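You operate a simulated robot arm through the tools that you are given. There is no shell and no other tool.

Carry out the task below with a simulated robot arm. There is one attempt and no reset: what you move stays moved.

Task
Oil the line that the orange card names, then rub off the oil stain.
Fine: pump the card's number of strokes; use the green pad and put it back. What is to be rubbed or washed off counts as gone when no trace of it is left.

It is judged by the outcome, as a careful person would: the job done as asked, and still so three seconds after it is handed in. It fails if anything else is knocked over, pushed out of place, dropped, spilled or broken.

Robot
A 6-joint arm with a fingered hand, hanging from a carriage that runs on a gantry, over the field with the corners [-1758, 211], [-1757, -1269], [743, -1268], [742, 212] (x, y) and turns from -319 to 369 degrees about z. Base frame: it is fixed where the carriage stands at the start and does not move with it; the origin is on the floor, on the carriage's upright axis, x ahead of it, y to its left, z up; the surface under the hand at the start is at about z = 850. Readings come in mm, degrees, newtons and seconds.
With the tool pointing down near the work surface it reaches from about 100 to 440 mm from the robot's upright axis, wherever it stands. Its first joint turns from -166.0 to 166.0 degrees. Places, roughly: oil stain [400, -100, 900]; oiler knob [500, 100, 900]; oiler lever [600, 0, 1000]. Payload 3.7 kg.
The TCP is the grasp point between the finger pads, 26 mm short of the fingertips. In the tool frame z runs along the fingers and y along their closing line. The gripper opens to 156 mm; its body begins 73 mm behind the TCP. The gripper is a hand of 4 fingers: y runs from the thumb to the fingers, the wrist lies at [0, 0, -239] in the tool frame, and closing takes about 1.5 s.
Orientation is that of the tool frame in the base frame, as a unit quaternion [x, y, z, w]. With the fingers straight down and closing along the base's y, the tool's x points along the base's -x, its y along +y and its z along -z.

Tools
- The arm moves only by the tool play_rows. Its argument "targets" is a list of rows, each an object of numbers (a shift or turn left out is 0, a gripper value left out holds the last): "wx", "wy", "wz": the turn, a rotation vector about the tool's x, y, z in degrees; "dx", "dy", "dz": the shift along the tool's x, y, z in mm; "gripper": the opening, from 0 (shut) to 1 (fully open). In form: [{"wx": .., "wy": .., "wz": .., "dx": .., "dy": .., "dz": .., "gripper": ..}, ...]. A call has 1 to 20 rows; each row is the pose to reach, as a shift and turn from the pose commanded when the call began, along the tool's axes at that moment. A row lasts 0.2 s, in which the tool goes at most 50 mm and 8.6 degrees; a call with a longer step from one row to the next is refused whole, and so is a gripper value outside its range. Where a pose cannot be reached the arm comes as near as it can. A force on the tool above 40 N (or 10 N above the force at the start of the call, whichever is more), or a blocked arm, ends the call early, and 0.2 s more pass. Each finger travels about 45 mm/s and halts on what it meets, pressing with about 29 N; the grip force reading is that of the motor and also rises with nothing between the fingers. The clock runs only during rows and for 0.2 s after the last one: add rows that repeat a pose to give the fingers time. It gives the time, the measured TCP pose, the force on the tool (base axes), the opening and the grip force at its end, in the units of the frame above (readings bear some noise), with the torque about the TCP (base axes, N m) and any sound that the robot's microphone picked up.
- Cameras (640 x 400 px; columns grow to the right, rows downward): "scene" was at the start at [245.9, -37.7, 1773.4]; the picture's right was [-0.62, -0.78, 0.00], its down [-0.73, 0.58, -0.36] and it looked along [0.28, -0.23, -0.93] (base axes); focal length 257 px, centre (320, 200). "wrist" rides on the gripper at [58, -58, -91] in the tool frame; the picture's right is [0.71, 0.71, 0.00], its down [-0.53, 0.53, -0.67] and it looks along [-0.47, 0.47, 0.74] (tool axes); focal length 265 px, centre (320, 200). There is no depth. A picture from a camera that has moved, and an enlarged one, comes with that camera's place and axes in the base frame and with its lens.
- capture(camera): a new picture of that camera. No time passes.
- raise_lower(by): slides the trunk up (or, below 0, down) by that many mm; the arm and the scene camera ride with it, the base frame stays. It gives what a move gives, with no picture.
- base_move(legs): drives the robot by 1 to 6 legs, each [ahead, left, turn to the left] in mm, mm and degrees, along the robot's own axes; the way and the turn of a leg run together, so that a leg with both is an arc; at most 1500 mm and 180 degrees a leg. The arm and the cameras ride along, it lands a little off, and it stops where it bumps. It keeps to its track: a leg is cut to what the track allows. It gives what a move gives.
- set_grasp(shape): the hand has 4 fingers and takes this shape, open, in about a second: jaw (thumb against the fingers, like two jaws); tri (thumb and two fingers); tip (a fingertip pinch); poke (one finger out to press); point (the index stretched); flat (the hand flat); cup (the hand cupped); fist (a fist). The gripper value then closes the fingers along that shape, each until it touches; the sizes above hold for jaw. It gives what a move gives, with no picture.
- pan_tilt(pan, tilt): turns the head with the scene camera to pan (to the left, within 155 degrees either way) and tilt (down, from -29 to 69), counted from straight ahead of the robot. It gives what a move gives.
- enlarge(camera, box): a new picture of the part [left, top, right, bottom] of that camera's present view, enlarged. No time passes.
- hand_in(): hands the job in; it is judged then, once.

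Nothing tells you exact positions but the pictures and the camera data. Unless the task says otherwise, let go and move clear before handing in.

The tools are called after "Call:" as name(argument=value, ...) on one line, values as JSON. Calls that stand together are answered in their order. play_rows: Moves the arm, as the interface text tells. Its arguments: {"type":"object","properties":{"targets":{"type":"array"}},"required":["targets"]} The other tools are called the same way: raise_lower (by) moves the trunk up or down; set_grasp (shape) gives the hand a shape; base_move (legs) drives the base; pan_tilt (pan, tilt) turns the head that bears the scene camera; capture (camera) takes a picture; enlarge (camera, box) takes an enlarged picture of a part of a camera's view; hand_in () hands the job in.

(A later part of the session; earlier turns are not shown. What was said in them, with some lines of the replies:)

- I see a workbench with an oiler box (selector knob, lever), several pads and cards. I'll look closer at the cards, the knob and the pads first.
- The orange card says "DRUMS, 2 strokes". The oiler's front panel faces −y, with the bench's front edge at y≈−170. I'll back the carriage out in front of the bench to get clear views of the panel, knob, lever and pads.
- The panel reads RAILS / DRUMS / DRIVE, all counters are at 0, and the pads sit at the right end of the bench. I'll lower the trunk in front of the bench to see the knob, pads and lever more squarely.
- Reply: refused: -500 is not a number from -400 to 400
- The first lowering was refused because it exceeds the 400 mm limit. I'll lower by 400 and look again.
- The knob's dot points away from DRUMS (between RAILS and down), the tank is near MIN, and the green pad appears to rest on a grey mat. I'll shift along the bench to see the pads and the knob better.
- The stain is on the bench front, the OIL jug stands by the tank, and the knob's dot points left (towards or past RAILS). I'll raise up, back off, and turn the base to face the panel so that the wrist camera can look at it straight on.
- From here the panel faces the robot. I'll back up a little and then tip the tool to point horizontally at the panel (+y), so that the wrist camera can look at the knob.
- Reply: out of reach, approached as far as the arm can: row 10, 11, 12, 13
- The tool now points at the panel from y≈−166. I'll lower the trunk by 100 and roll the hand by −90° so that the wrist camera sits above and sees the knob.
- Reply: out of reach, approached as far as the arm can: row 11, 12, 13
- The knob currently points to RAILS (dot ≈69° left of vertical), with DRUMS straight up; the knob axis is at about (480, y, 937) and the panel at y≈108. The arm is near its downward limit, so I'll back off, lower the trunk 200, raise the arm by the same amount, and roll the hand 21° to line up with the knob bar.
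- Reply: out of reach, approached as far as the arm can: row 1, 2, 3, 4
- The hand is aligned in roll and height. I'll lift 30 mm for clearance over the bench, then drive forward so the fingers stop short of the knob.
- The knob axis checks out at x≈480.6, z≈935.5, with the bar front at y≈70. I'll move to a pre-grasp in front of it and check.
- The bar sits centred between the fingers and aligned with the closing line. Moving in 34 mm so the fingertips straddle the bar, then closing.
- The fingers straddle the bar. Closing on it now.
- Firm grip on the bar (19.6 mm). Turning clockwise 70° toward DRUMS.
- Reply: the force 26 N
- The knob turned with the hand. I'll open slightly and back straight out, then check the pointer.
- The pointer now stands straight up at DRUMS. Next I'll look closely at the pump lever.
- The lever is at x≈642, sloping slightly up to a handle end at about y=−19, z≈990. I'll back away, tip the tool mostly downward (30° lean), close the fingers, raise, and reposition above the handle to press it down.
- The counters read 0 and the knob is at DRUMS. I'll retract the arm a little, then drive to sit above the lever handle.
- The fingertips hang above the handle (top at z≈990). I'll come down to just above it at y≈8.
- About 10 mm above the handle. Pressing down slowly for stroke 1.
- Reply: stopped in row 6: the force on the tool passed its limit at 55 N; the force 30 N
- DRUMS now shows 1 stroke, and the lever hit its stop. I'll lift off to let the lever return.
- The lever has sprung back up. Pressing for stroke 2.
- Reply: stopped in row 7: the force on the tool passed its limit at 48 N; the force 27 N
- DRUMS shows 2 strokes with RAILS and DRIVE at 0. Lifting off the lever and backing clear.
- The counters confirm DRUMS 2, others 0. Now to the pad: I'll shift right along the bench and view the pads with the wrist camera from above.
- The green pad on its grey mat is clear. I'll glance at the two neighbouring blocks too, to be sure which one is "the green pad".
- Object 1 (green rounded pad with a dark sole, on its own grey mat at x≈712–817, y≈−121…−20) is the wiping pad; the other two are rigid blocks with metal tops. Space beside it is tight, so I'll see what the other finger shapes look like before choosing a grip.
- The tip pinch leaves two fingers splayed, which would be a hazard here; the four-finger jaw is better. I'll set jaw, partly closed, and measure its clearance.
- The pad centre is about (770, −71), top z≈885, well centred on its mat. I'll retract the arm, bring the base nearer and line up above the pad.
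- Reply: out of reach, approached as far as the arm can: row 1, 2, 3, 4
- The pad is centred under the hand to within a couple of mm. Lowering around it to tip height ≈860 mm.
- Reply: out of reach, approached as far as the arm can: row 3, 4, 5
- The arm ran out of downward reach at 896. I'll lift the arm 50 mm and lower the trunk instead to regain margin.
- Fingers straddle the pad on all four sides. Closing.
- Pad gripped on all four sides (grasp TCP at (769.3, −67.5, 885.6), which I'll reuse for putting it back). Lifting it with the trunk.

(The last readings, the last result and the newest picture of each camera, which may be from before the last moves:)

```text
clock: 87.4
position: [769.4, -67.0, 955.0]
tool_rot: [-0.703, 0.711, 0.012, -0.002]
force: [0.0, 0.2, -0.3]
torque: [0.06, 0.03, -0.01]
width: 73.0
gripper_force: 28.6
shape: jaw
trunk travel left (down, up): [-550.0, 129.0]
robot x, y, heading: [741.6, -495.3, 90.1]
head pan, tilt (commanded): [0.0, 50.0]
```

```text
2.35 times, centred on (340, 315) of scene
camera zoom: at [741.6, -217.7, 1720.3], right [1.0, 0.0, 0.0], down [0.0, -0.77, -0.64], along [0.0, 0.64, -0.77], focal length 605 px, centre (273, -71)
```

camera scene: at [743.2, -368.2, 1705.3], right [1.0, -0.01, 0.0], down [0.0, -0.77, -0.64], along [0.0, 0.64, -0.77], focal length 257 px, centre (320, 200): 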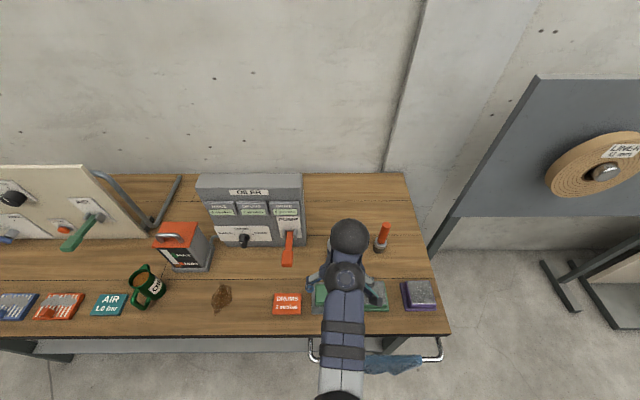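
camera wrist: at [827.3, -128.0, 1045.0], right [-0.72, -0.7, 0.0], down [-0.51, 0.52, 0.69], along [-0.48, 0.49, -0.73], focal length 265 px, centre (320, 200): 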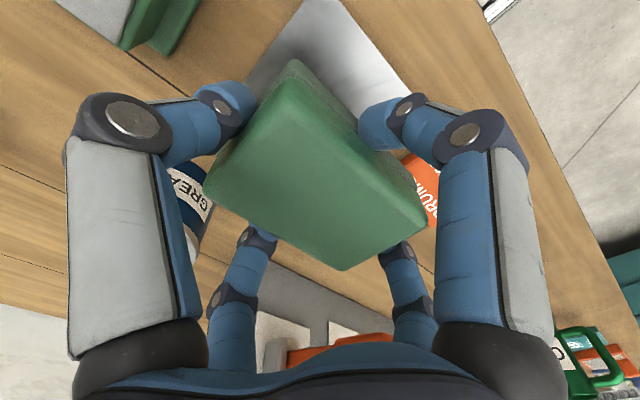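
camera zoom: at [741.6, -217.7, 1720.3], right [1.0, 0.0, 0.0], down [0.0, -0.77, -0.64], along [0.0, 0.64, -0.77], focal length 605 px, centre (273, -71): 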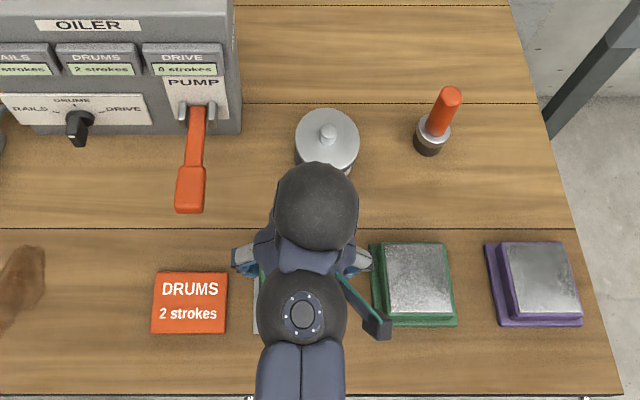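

The pad is up and the mat stayed in place. Driving back, left and forward again to bring the pad over the stain, keeping clear of the lever.

Call:
base_move(legs=[[-160, 0, 0], [0, 347, 0], [155, 0, 0]])

Call:
capture(camera="wrist")

Call:
capture(camera="scene")

```text
clock: 91.8
position: [406.5, -75.7, 955.6]
tool_rot: [-0.707, 0.707, 0.013, -0.002]
force: [-1.2, -0.2, -1.4]
torque: [0.02, 0.01, -0.01]
width: 73.2
gripper_force: 29.4
shape: jaw
trunk travel left (down, up): [-550.0, 129.0]
robot x, y, heading: [380.7, -498.6, 90.9]
head pan, tilt (commanded): [0.0, 50.0]
```

```text
taken
camera wrist: at [464.8, -135.3, 1045.0], right [-0.71, -0.71, 0.0], down [-0.51, 0.52, 0.69], along [-0.49, 0.48, -0.73], focal length 265 px, centre (320, 200)
```

wrist: 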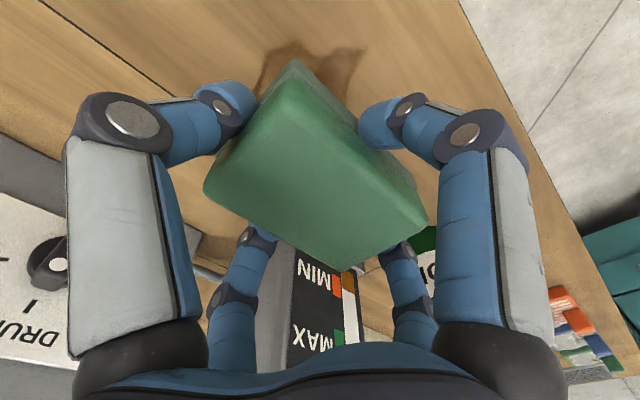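

```text
taken
camera scene: at [380.1, -225.9, 1720.3], right [1.0, 0.01, 0.0], down [0.01, -0.77, -0.64], along [-0.01, 0.64, -0.77], focal length 257 px, centre (320, 200)
```

scene: 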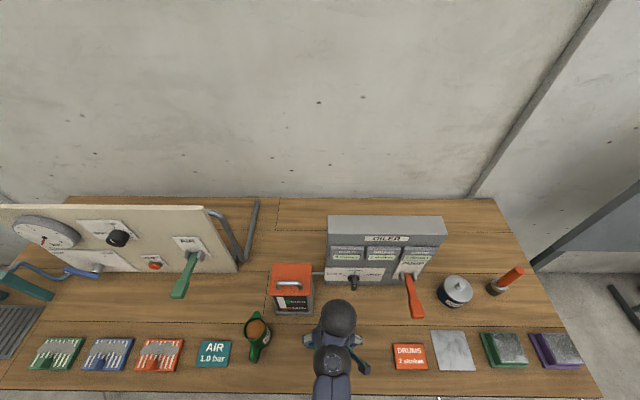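

The pad hovers next to the stain (stain ≈ x 395–450, y −125…−30). I'll centre over it and lower the trunk so the pad is just above the bench.

Call:
play_rows(targets=[{"dx": -2, "dy": -8, "gripper": 0.1}, {"dx": -3, "dy": -15.5}, {"dx": -3, "dy": -15.5}])

Call:
raise_lower(by=-60)

Call:
capture(camera="wrist")

```text
clock: 92.6
position: [421.2, -72.0, 955.4]
tool_rot: [-0.707, 0.707, 0.013, -0.002]
force: [1.0, -0.1, -0.3]
torque: [0.0, -0.01, -0.01]
width: 72.9
gripper_force: 28.9
shape: jaw
trunk travel left (down, up): [-550.0, 129.0]
robot x, y, heading: [379.8, -502.5, 90.8]
head pan, tilt (commanded): [0.0, 50.0]
```

```text
clock: 93.6
position: [422.9, -71.9, 896.4]
tool_rot: [-0.707, 0.707, 0.013, -0.002]
force: [0.1, 0.3, -0.2]
torque: [-0.06, -0.02, 0.01]
width: 72.7
gripper_force: 28.5
shape: jaw
trunk travel left (down, up): [-490.0, 189.0]
robot x, y, heading: [379.4, -499.9, 90.7]
head pan, tilt (commanded): [0.0, 50.0]
```

```text
taken
camera wrist: at [480.9, -131.7, 985.1], right [-0.71, -0.71, 0.0], down [-0.51, 0.52, 0.69], along [-0.49, 0.48, -0.73], focal length 265 px, centre (320, 200)
```

wrist: 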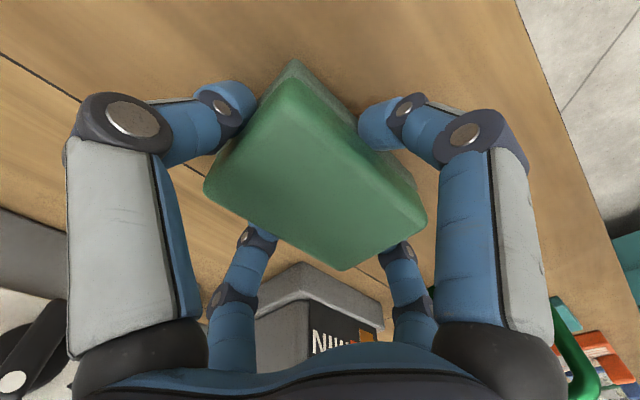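

Call:
play_rows(targets=[{"dz": 3, "gripper": 0.1}, {"dz": 6}, {"dz": 9}, {"dz": 11}, {"dz": 11}])

```text
clock: 94.8
position: [422.7, -71.6, 884.4]
tool_rot: [-0.707, 0.707, 0.013, -0.001]
force: [0.8, 0.2, -1.2]
torque: [0.0, 0.01, 0.0]
width: 73.0
gripper_force: 29.2
shape: jaw
trunk travel left (down, up): [-490.0, 189.0]
robot x, y, heading: [381.7, -498.6, 90.8]
head pan, tilt (commanded): [0.0, 50.0]
```

Call:
play_rows(targets=[{"dz": 1.5, "gripper": 0.1}, {"dz": 3}, {"dz": 3}])

```text
clock: 95.6
position: [423.2, -70.8, 882.4]
tool_rot: [0.707, -0.707, -0.014, 0.002]
force: [0.6, -1.4, 7.0]
torque: [-0.11, -0.12, -0.09]
width: 73.1
gripper_force: 28.6
shape: jaw
trunk travel left (down, up): [-490.0, 189.0]
robot x, y, heading: [382.6, -499.7, 90.9]
head pan, tilt (commanded): [0.0, 50.0]
```

Contact at about 7 N. Now rubbing in overlapping passes over the whole stain.

Call:
play_rows(targets=[{"dz": 1, "dx": 0, "dy": 12, "gripper": 0.1}, {"dz": 1, "dx": 0, "dy": -12}, {"dz": 1.2, "dx": -10, "dy": -12}, {"dz": 1.2, "dx": -14, "dy": 12}, {"dz": 1.2, "dx": -14, "dy": -12}, {"dz": 1, "dx": -4, "dy": -12}, {"dz": 1, "dx": -4, "dy": 12}, {"dz": 1, "dx": 6, "dy": 12}, {"dz": 1, "dx": 6, "dy": -12}, {"dz": 0.8, "dx": 16, "dy": -12}, {"dz": 0.8, "dx": 16, "dy": 12}, {"dz": 0.6, "dx": 26, "dy": 12}, {"dz": 0.6, "dx": 26, "dy": -12}, {"dz": 0.5, "dx": 34, "dy": -12}, {"dz": 0.5, "dx": 34, "dy": 12}, {"dz": 0.7, "dx": 20, "dy": 12}, {"dz": 0.7, "dx": 20, "dy": -12}, {"dz": 1, "dx": 0, "dy": 0}])

```text
clock: 99.4
position: [423.1, -71.3, 881.0]
tool_rot: [-0.707, 0.707, 0.013, -0.001]
force: [-0.2, 0.2, 11.1]
torque: [-0.08, -0.09, 0.05]
width: 73.2
gripper_force: 28.5
shape: jaw
trunk travel left (down, up): [-490.0, 189.0]
robot x, y, heading: [379.0, -501.0, 90.5]
head pan, tilt (commanded): [0.0, 50.0]
```

Call:
play_rows(targets=[{"dz": 0, "dx": 0, "dy": 15, "gripper": 0.1}, {"dz": 0, "dx": -10, "dy": 15}, {"dz": 0, "dx": -10, "dy": -15}, {"dz": 0, "dx": -16, "dy": -15}, {"dz": 0, "dx": -16, "dy": 15}, {"dz": 0, "dx": 0, "dy": 15}, {"dz": 0, "dx": 10, "dy": -15}, {"dz": -0.2, "dx": 18, "dy": 15}, {"dz": -0.3, "dx": 26, "dy": -15}, {"dz": -0.4, "dx": 32, "dy": 15}, {"dz": -0.5, "dx": 38, "dy": -15}, {"dz": -0.5, "dx": 38, "dy": 10}, {"dz": -0.4, "dx": 26, "dy": -10}, {"dz": -0.2, "dx": 10, "dy": 15}, {"dz": 0, "dx": 0, "dy": 0}, {"dz": -5, "dx": 0, "dy": 0}, {"dz": -30, "dx": 0, "dy": 0}, {"dz": -60, "dx": 0, "dy": 0}, {"dz": -60, "dx": 0, "dy": 0}])

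Call:
base_move(legs=[[-170, 0, -1]])

Call:
capture(camera="wrist")

Call:
capture(camera="scene")

```text
clock: 103.4
position: [424.2, -72.4, 940.3]
tool_rot: [-0.707, 0.708, 0.012, -0.001]
force: [-0.2, 0.4, -0.9]
torque: [0.01, 0.01, 0.03]
width: 73.3
gripper_force: 29.5
shape: jaw
trunk travel left (down, up): [-490.0, 189.0]
robot x, y, heading: [382.3, -500.9, 90.9]
head pan, tilt (commanded): [0.0, 50.0]
```

```text
clock: 104.8
position: [432.6, -241.3, 942.6]
tool_rot: [-0.699, 0.715, 0.013, -0.002]
force: [0.5, -0.3, -1.0]
torque: [-0.02, -0.01, 0.0]
width: 73.0
gripper_force: 29.4
shape: jaw
trunk travel left (down, up): [-490.0, 189.0]
robot x, y, heading: [383.5, -666.3, 89.6]
head pan, tilt (commanded): [0.0, 50.0]
```

```text
taken
camera wrist: at [489.7, -303.3, 1030.0], right [-0.72, -0.69, 0.0], down [-0.5, 0.53, 0.69], along [-0.48, 0.49, -0.73], focal length 265 px, centre (320, 200)
```

wrist: 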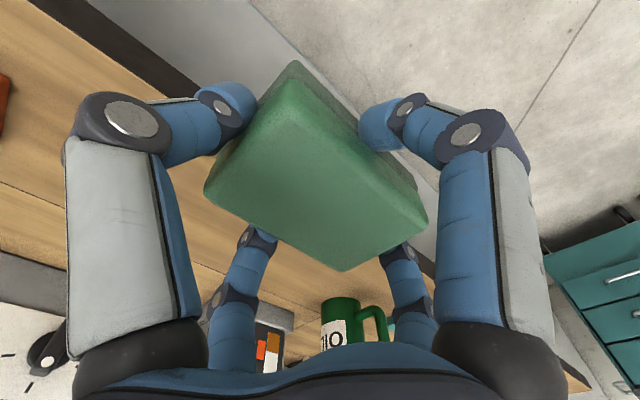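

```text
taken
camera scene: at [385.8, -394.6, 1660.3], right [1.0, -0.01, 0.0], down [-0.01, -0.77, -0.64], along [0.0, 0.64, -0.77], focal length 257 px, centre (320, 200)
```

scene: 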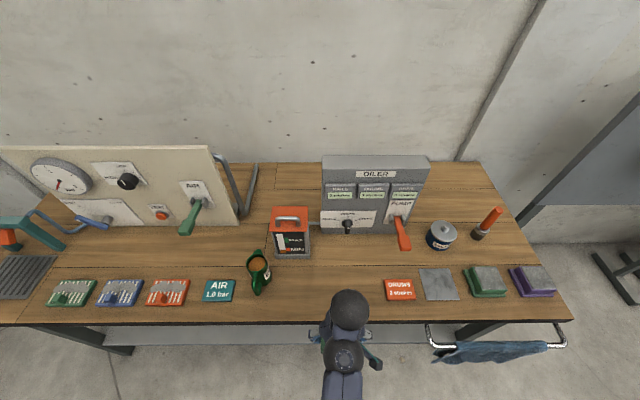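

Call:
enlarge(camera="scene", box=[270, 240, 390, 325])

Call:
enlarge(camera="scene", box=[310, 150, 450, 260])

```text
4.71 times, centred on (330, 282) of scene
camera zoom: at [385.8, -394.6, 1660.3], right [1.0, -0.01, 0.0], down [-0.01, -0.77, -0.64], along [0.0, 0.64, -0.77], focal length 1210 px, centre (273, -188)
```

zoom: 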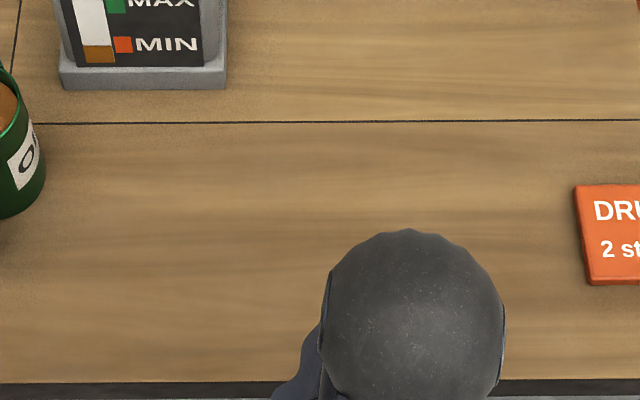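

```text
3.64 times, centred on (380, 205) of scene
camera zoom: at [385.8, -394.6, 1660.3], right [1.0, -0.01, 0.0], down [-0.01, -0.77, -0.64], along [0.0, 0.64, -0.77], focal length 935 px, centre (102, 182)
```

zoom: 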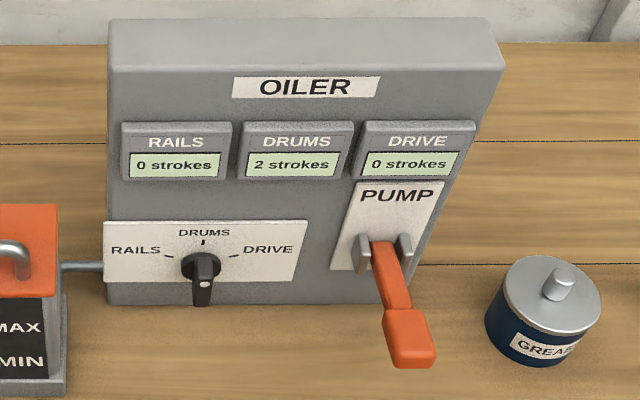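

The stain area looks clean in the visible part, but the arm hides some of it. I'll shift right towards the mat and turn the head back to inspect the whole spot.

Call:
base_move(legs=[[0, -336, 0]])

Call:
pan_tilt(pan=42, tilt=58)

Call:
capture(camera="scene")

```text
clock: 107.0
position: [770.5, -245.7, 939.9]
tool_rot: [-0.697, 0.717, 0.013, -0.002]
force: [-0.2, 0.5, -1.5]
torque: [0.0, -0.03, 0.02]
width: 73.1
gripper_force: 29.2
shape: jaw
trunk travel left (down, up): [-490.0, 189.0]
robot x, y, heading: [720.6, -671.4, 89.0]
head pan, tilt (commanded): [0.0, 50.0]
```

```text
clock: 108.1
position: [771.1, -244.5, 941.7]
tool_rot: [-0.697, 0.717, 0.012, -0.002]
force: [0.8, -0.7, -0.6]
torque: [-0.02, -0.01, -0.01]
width: 73.2
gripper_force: 28.9
shape: jaw
trunk travel left (down, up): [-490.0, 189.0]
robot x, y, heading: [716.7, -675.0, 89.2]
head pan, tilt (commanded): [42.0, 58.0]
```

```text
taken
camera scene: at [676.9, -423.2, 1650.1], right [0.75, 0.66, 0.0], down [0.56, -0.64, -0.53], along [-0.35, 0.4, -0.85], focal length 257 px, centre (320, 200)
```

scene: 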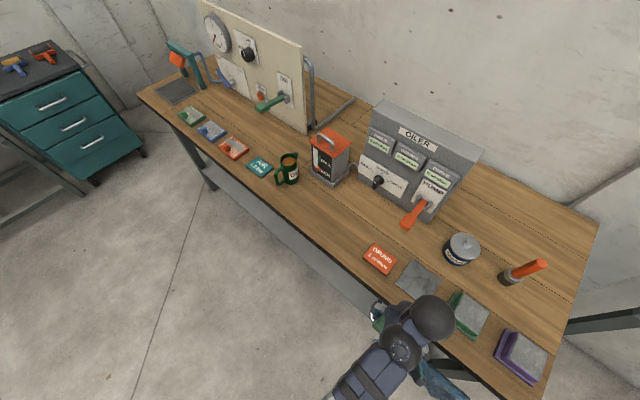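

Call:
enlarge(camera="scene", box=[290, 170, 390, 250])

```text
5.00 times, centred on (340, 210) of scene
camera zoom: at [676.9, -423.2, 1650.1], right [0.75, 0.66, 0.0], down [0.56, -0.64, -0.53], along [-0.35, 0.4, -0.85], focal length 1286 px, centre (220, 150)
```

zoom: 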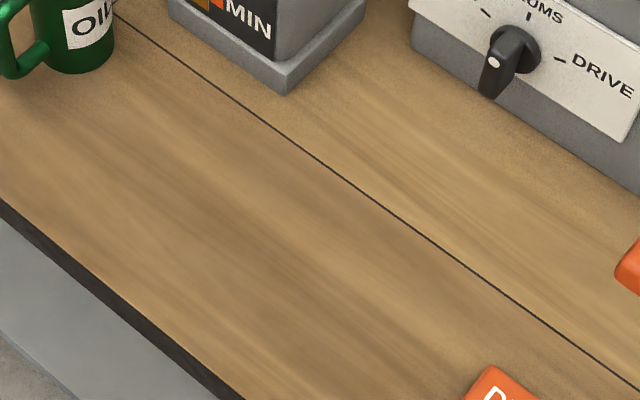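

Call:
enlarge(camera="scene", box=[310, 195, 360, 235])

Call:
enlarge(camera="scene", box=[380, 240, 460, 310])

```text
10.00 times, centred on (335, 215) of scene
camera zoom: at [676.9, -423.2, 1650.1], right [0.75, 0.66, 0.0], down [0.56, -0.64, -0.53], along [-0.35, 0.4, -0.85], focal length 2571 px, centre (170, 50)
```

zoom: 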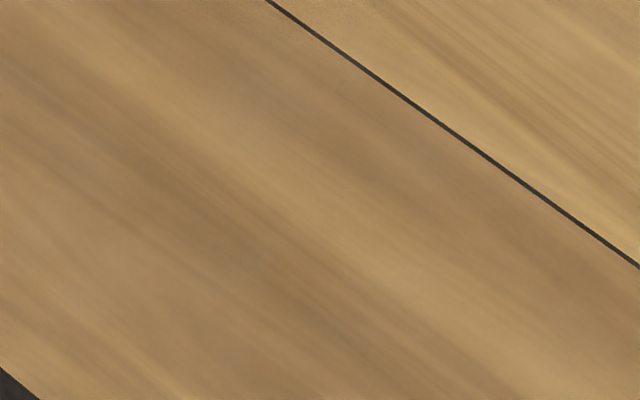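

```text
5.71 times, centred on (420, 275) of scene
camera zoom: at [676.9, -423.2, 1650.1], right [0.75, 0.66, 0.0], down [0.56, -0.64, -0.53], along [-0.35, 0.4, -0.85], focal length 1469 px, centre (-251, -229)
```

zoom: 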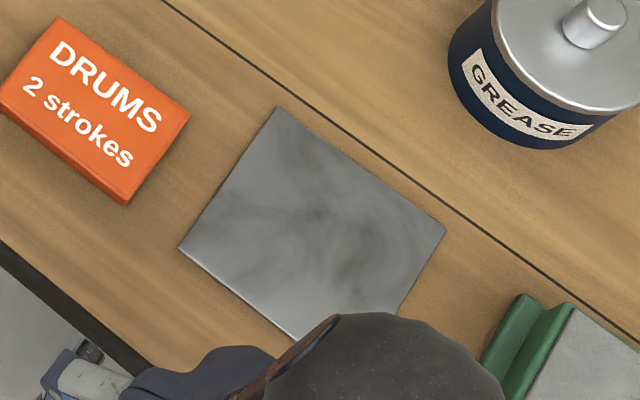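

No outline of the stain is left at 10× zoom, only wood grain; I'll recheck it closer later. The mat is empty, so I'll bring the pad back over it.

Call:
base_move(legs=[[177, 0, 0]])

Call:
pan_tilt(pan=0, tilt=60)

Call:
capture(camera="wrist")

Call:
capture(camera="scene")

```text
clock: 109.6
position: [771.0, -64.0, 940.1]
tool_rot: [-0.7, 0.714, 0.013, -0.001]
force: [-0.5, 0.6, 0.7]
torque: [-0.04, -0.06, -0.01]
width: 73.4
gripper_force: 28.7
shape: jaw
trunk travel left (down, up): [-490.0, 189.0]
robot x, y, heading: [718.2, -487.8, 89.3]
head pan, tilt (commanded): [42.0, 58.0]
```

```text
clock: 110.7
position: [770.4, -64.4, 941.2]
tool_rot: [-0.699, 0.715, 0.013, -0.002]
force: [0.3, -0.4, -1.4]
torque: [0.0, 0.01, -0.01]
width: 73.0
gripper_force: 28.7
shape: jaw
trunk travel left (down, up): [-490.0, 189.0]
robot x, y, heading: [719.8, -490.6, 89.6]
head pan, tilt (commanded): [0.0, 60.0]
```

```text
taken
camera wrist: at [827.8, -125.3, 1029.9], right [-0.72, -0.69, 0.0], down [-0.5, 0.53, 0.69], along [-0.48, 0.49, -0.73], focal length 265 px, centre (320, 200)
```

wrist: 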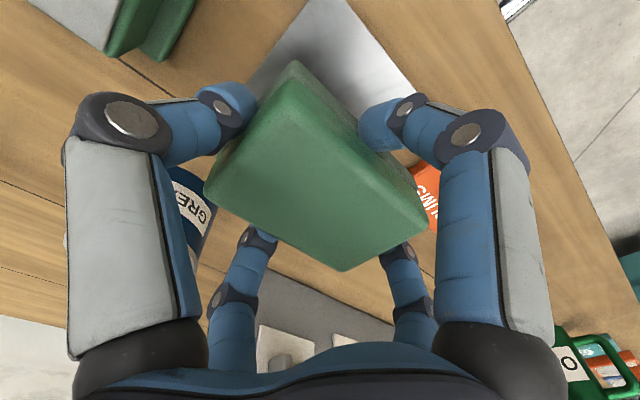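

```text
taken
camera scene: at [723.7, -226.7, 1647.7], right [1.0, -0.01, 0.0], down [-0.01, -0.87, -0.5], along [0.0, 0.5, -0.87], focal length 257 px, centre (320, 200)
```

scene: 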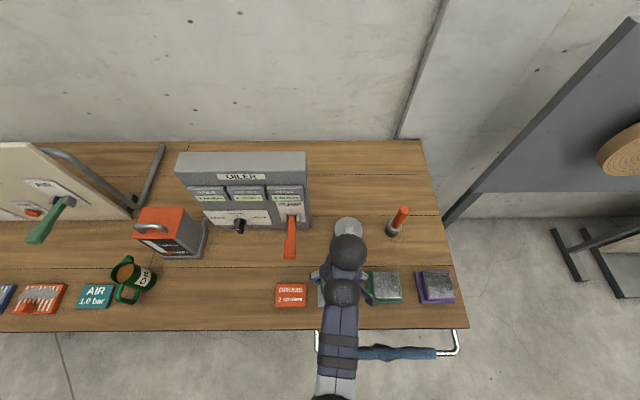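

Call:
play_rows(targets=[{"dx": 1.5, "dy": 0.6, "dz": 10, "wz": -0.3, "gripper": 0.1}, {"dx": 3.3, "dy": 1.2, "dz": 22, "wz": -0.65}, {"dx": 3.3, "dy": 1.2, "dz": 34, "wz": -0.65}, {"dx": 3.3, "dy": 1.2, "dz": 44, "wz": -0.65}, {"dx": 3.3, "dy": 1.2, "dz": 50, "wz": -0.65}, {"dx": 3.3, "dy": 1.2, "dz": 50, "wz": -0.65}])

Call:
capture(camera="wrist")

```text
clock: 112.1
position: [769.6, -66.0, 888.9]
tool_rot: [-0.703, 0.711, 0.014, -0.002]
force: [-0.4, -0.3, 0.5]
torque: [0.01, -0.04, 0.01]
width: 73.1
gripper_force: 29.1
shape: jaw
trunk travel left (down, up): [-490.0, 189.0]
robot x, y, heading: [716.9, -490.6, 89.4]
head pan, tilt (commanded): [0.0, 60.0]
```

```text
taken
camera wrist: at [826.6, -126.7, 978.2], right [-0.71, -0.7, 0.0], down [-0.51, 0.52, 0.69], along [-0.48, 0.49, -0.73], focal length 265 px, centre (320, 200)
```

wrist: 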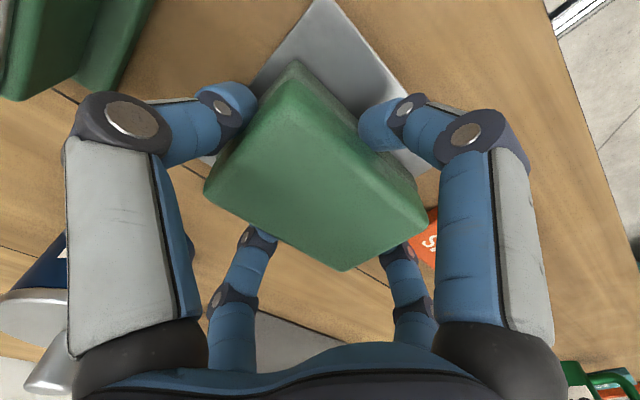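

Call:
play_rows(targets=[{"dx": 1.3, "dy": -0.5, "dz": 1.5}, {"dx": 1.3, "dy": -0.5, "dz": 3}, {"dx": 1.3, "dy": -0.5, "dz": 3.5}, {"dx": 1.3, "dy": -0.5, "dz": 3.5}])

```text
clock: 113.1
position: [769.4, -68.1, 886.3]
tool_rot: [-0.703, 0.711, 0.013, -0.002]
force: [-0.2, 0.0, 0.0]
torque: [0.02, -0.01, 0.02]
width: 73.0
gripper_force: 28.8
shape: jaw
trunk travel left (down, up): [-490.0, 189.0]
robot x, y, heading: [721.9, -492.4, 89.5]
head pan, tilt (commanded): [0.0, 60.0]
```

Call:
play_rows(targets=[{"dz": 1}, {"dz": 2}, {"dz": 2}])

```text
clock: 113.9
position: [768.8, -67.6, 884.1]
tool_rot: [-0.704, 0.711, 0.014, -0.002]
force: [0.1, -0.5, 2.4]
torque: [-0.06, -0.08, -0.02]
width: 73.4
gripper_force: 28.9
shape: jaw
trunk travel left (down, up): [-490.0, 189.0]
robot x, y, heading: [723.6, -493.5, 89.7]
head pan, tilt (commanded): [0.0, 60.0]
```

The pad touches the mat (2.4 N). Opening the fingers and rising straight up.

Call:
play_rows(targets=[{"gripper": 0.5}, {"gripper": 0.6}, {"gripper": 0.66}, {"gripper": 0.66}, {"gripper": 0.66}, {"gripper": 0.66}])

Call:
raise_lower(by=100)

Call:
capture(camera="wrist")

```text
clock: 115.3
position: [768.3, -68.1, 884.6]
tool_rot: [-0.703, 0.711, 0.013, -0.002]
force: [0.0, -0.4, -0.4]
torque: [-0.03, 0.04, 0.01]
width: 102.4
gripper_force: 0.1
shape: jaw
trunk travel left (down, up): [-490.0, 189.0]
robot x, y, heading: [722.8, -492.0, 89.6]
head pan, tilt (commanded): [0.0, 60.0]
```

```text
clock: 116.7
position: [768.2, -67.8, 985.0]
tool_rot: [-0.703, 0.711, 0.013, -0.002]
force: [0.6, -0.3, -0.3]
torque: [0.02, -0.02, -0.01]
width: 102.3
gripper_force: 0.0
shape: jaw
trunk travel left (down, up): [-590.0, 89.0]
robot x, y, heading: [718.2, -493.2, 89.3]
head pan, tilt (commanded): [0.0, 60.0]
```

```text
taken
camera wrist: at [826.3, -128.2, 1073.5], right [-0.71, -0.7, 0.0], down [-0.51, 0.52, 0.69], along [-0.48, 0.49, -0.73], focal length 265 px, centre (320, 200)
```

wrist: 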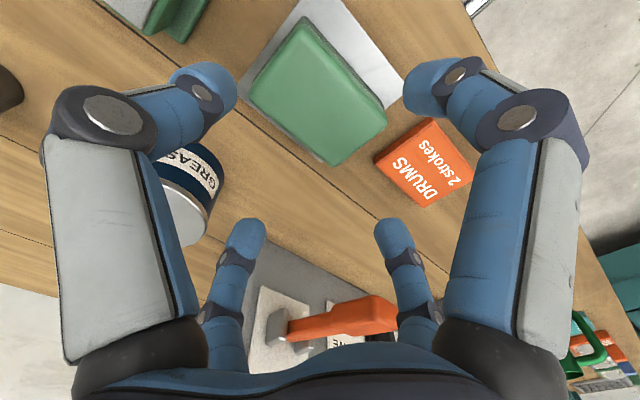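

The pad is back on its mat as before. Now I'll take the open hand over the stain spot for a close inspection with the wrist camera.

Call:
base_move(legs=[[-180, 0, 0], [0, 318, 0], [110, 0, 0]])

Call:
capture(camera="wrist")

Call:
enlarge(camera="wrist", box=[220, 20, 420, 220])

```text
clock: 120.7
position: [451.2, -138.3, 985.4]
tool_rot: [-0.701, 0.713, 0.013, -0.001]
force: [0.5, -0.3, -0.3]
torque: [0.02, -0.02, 0.02]
width: 102.3
gripper_force: 0.0
shape: jaw
trunk travel left (down, up): [-590.0, 89.0]
robot x, y, heading: [404.1, -562.0, 89.2]
head pan, tilt (commanded): [0.0, 60.0]
```

```text
taken
camera wrist: at [509.7, -199.2, 1073.5], right [-0.72, -0.7, 0.0], down [-0.5, 0.52, 0.69], along [-0.48, 0.49, -0.73], focal length 265 px, centre (320, 200)
```

wrist: 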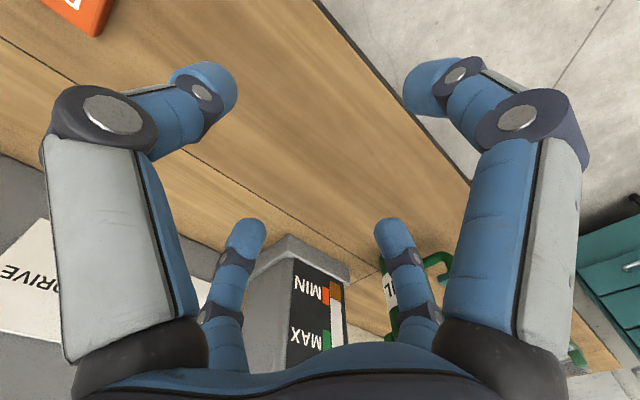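

```text
2.00 times, centred on (320, 120) of wrist
camera zoom: at [509.7, -199.2, 1073.5], right [-0.72, -0.7, 0.0], down [-0.5, 0.52, 0.69], along [-0.48, 0.49, -0.73], focal length 531 px, centre (320, 360)
```

zoom: 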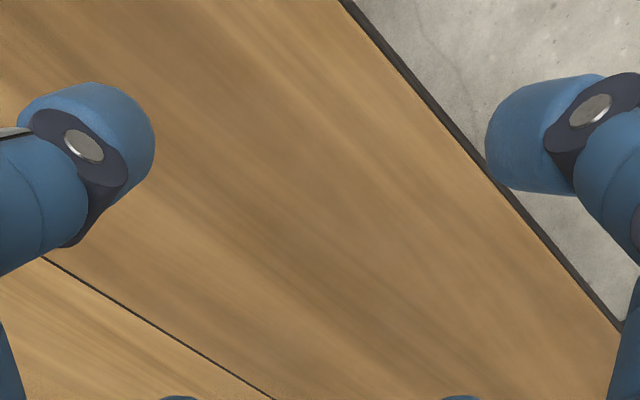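

Call:
enlarge(camera="wrist", box=[255, 100, 365, 200])

Call:
enlarge(camera="scene", box=[260, 220, 400, 320])

```text
4.00 times, centred on (310, 150) of wrist
camera zoom: at [509.7, -199.2, 1073.5], right [-0.72, -0.7, 0.0], down [-0.5, 0.52, 0.69], along [-0.48, 0.49, -0.73], focal length 1062 px, centre (360, 400)
```

zoom: 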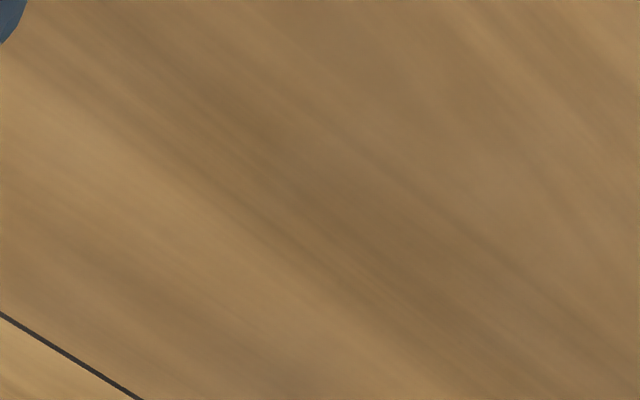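

```text
4.00 times, centred on (330, 270) of scene
camera zoom: at [406.8, -297.1, 1747.7], right [1.0, -0.01, 0.0], down [-0.01, -0.87, -0.5], along [0.01, 0.5, -0.87], focal length 1028 px, centre (280, -80)
```

zoom: 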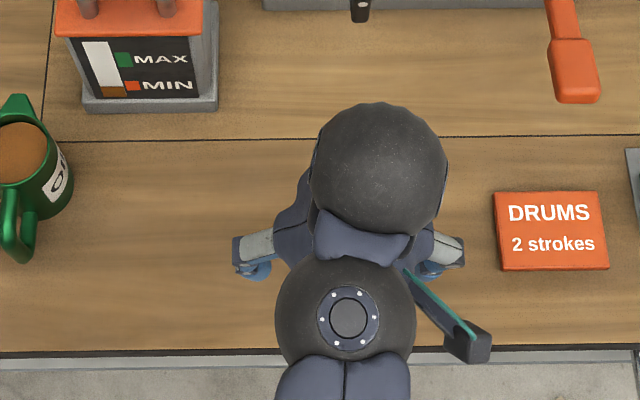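

The bench shows only wood grain where the stain was, including its tail. I'll back the hand clear of the bench and take a final look at everything.

Call:
base_move(legs=[[-250, 0, 0]])

Call:
pan_tilt(pan=-20, tilt=45)

Call:
capture(camera="scene")

Call:
enlarge(camera="scene", box=[200, 130, 480, 305])

```text
clock: 122.5
position: [449.6, -390.4, 984.2]
tool_rot: [-0.702, 0.712, 0.013, -0.001]
force: [-0.2, -0.1, 0.6]
torque: [0.05, 0.0, 0.02]
width: 102.4
gripper_force: 0.1
shape: jaw
trunk travel left (down, up): [-590.0, 89.0]
robot x, y, heading: [396.9, -810.8, 89.3]
head pan, tilt (commanded): [0.0, 60.0]
```

```text
clock: 123.4
position: [448.2, -390.1, 985.0]
tool_rot: [-0.702, 0.712, 0.013, -0.001]
force: [-0.1, 0.0, -0.1]
torque: [0.01, 0.01, -0.02]
width: 102.5
gripper_force: 0.1
shape: jaw
trunk travel left (down, up): [-590.0, 89.0]
robot x, y, heading: [401.4, -810.1, 89.5]
head pan, tilt (commanded): [-20.0, 45.0]
```

```text
taken
camera scene: at [431.5, -539.2, 1767.2], right [0.94, -0.35, 0.0], down [-0.25, -0.66, -0.71], along [0.25, 0.66, -0.71], focal length 257 px, centre (320, 200)
```

scene: 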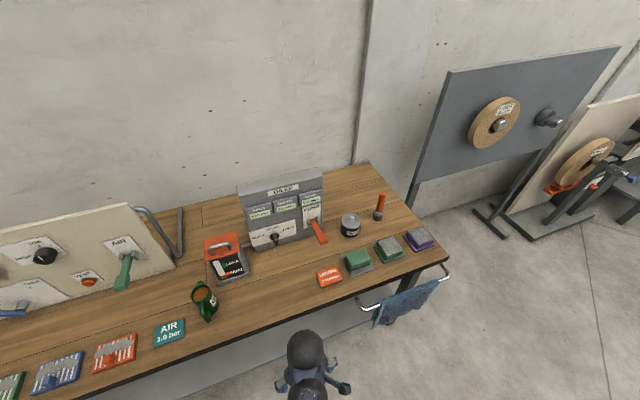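

```text
2.29 times, centred on (340, 218) of scene
camera zoom: at [431.5, -539.2, 1767.2], right [0.94, -0.35, 0.0], down [-0.25, -0.66, -0.71], along [0.25, 0.66, -0.71], focal length 588 px, centre (274, 160)
```

zoom: 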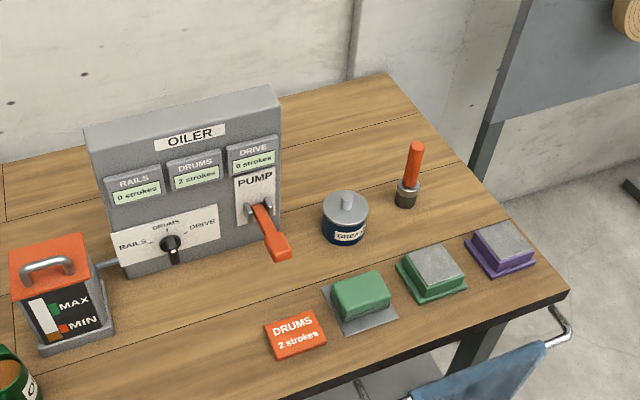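

Call:
enlarge(camera="scene", box=[210, 240, 350, 330])

Call:
enlarge(camera="scene", box=[310, 220, 450, 310])

```text
4.44 times, centred on (280, 285) of scene
camera zoom: at [431.5, -539.2, 1767.2], right [0.94, -0.35, 0.0], down [-0.25, -0.66, -0.71], along [0.25, 0.66, -0.71], focal length 1143 px, centre (498, -178)
```

zoom: 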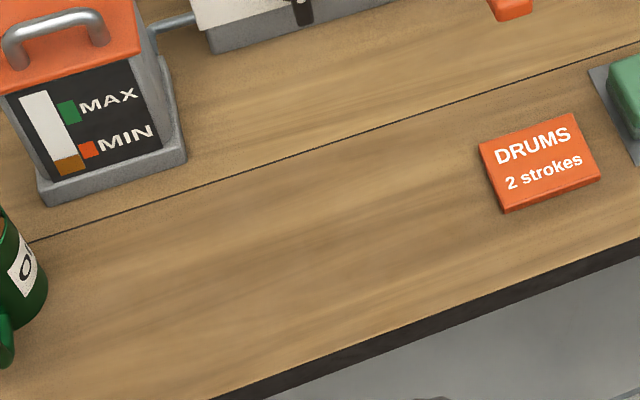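

```text
4.44 times, centred on (380, 265) of scene
camera zoom: at [431.5, -539.2, 1767.2], right [0.94, -0.35, 0.0], down [-0.25, -0.66, -0.71], along [0.25, 0.66, -0.71], focal length 1143 px, centre (53, -89)
```

zoom: 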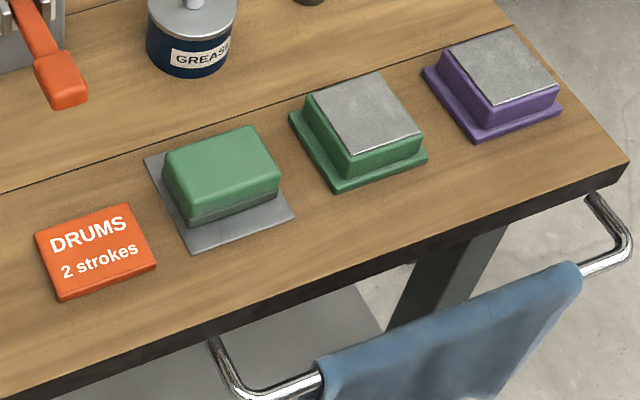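

The final view shows DRUMS at 2 strokes with RAILS and DRIVE at 0, and no stain left on the bench. The green pad is back on its mat, nothing else has moved, and the hand is empty and clear. Handing in.

Call:
hand_in()

```text
The job is handed in.
```

I finished the job and handed it in; no result has come back yet.

- **Oiling:** The orange card reads "DRUMS, 2 strokes". I turned the knob from RAILS to DRUMS and pumped the lever twice. The counters read DRUMS 2, RAILS 0 and DRIVE 0.
- **Oil stain:** I rubbed it off with the green pad. Close-up pictures of the spot show only wood grain.
- **Green pad:** I took this to be the soft green pad on the grey mat, not the green block with the metal top beside it. It is back on the mat as I found it.
- **Everything else:** Nothing else on the bench looks moved in the final pictures, and the hand is empty and clear of the bench. I left the knob on DRUMS.

The oil tank was around its MIN mark from the start. I did not refill it, because the task did not ask for that.
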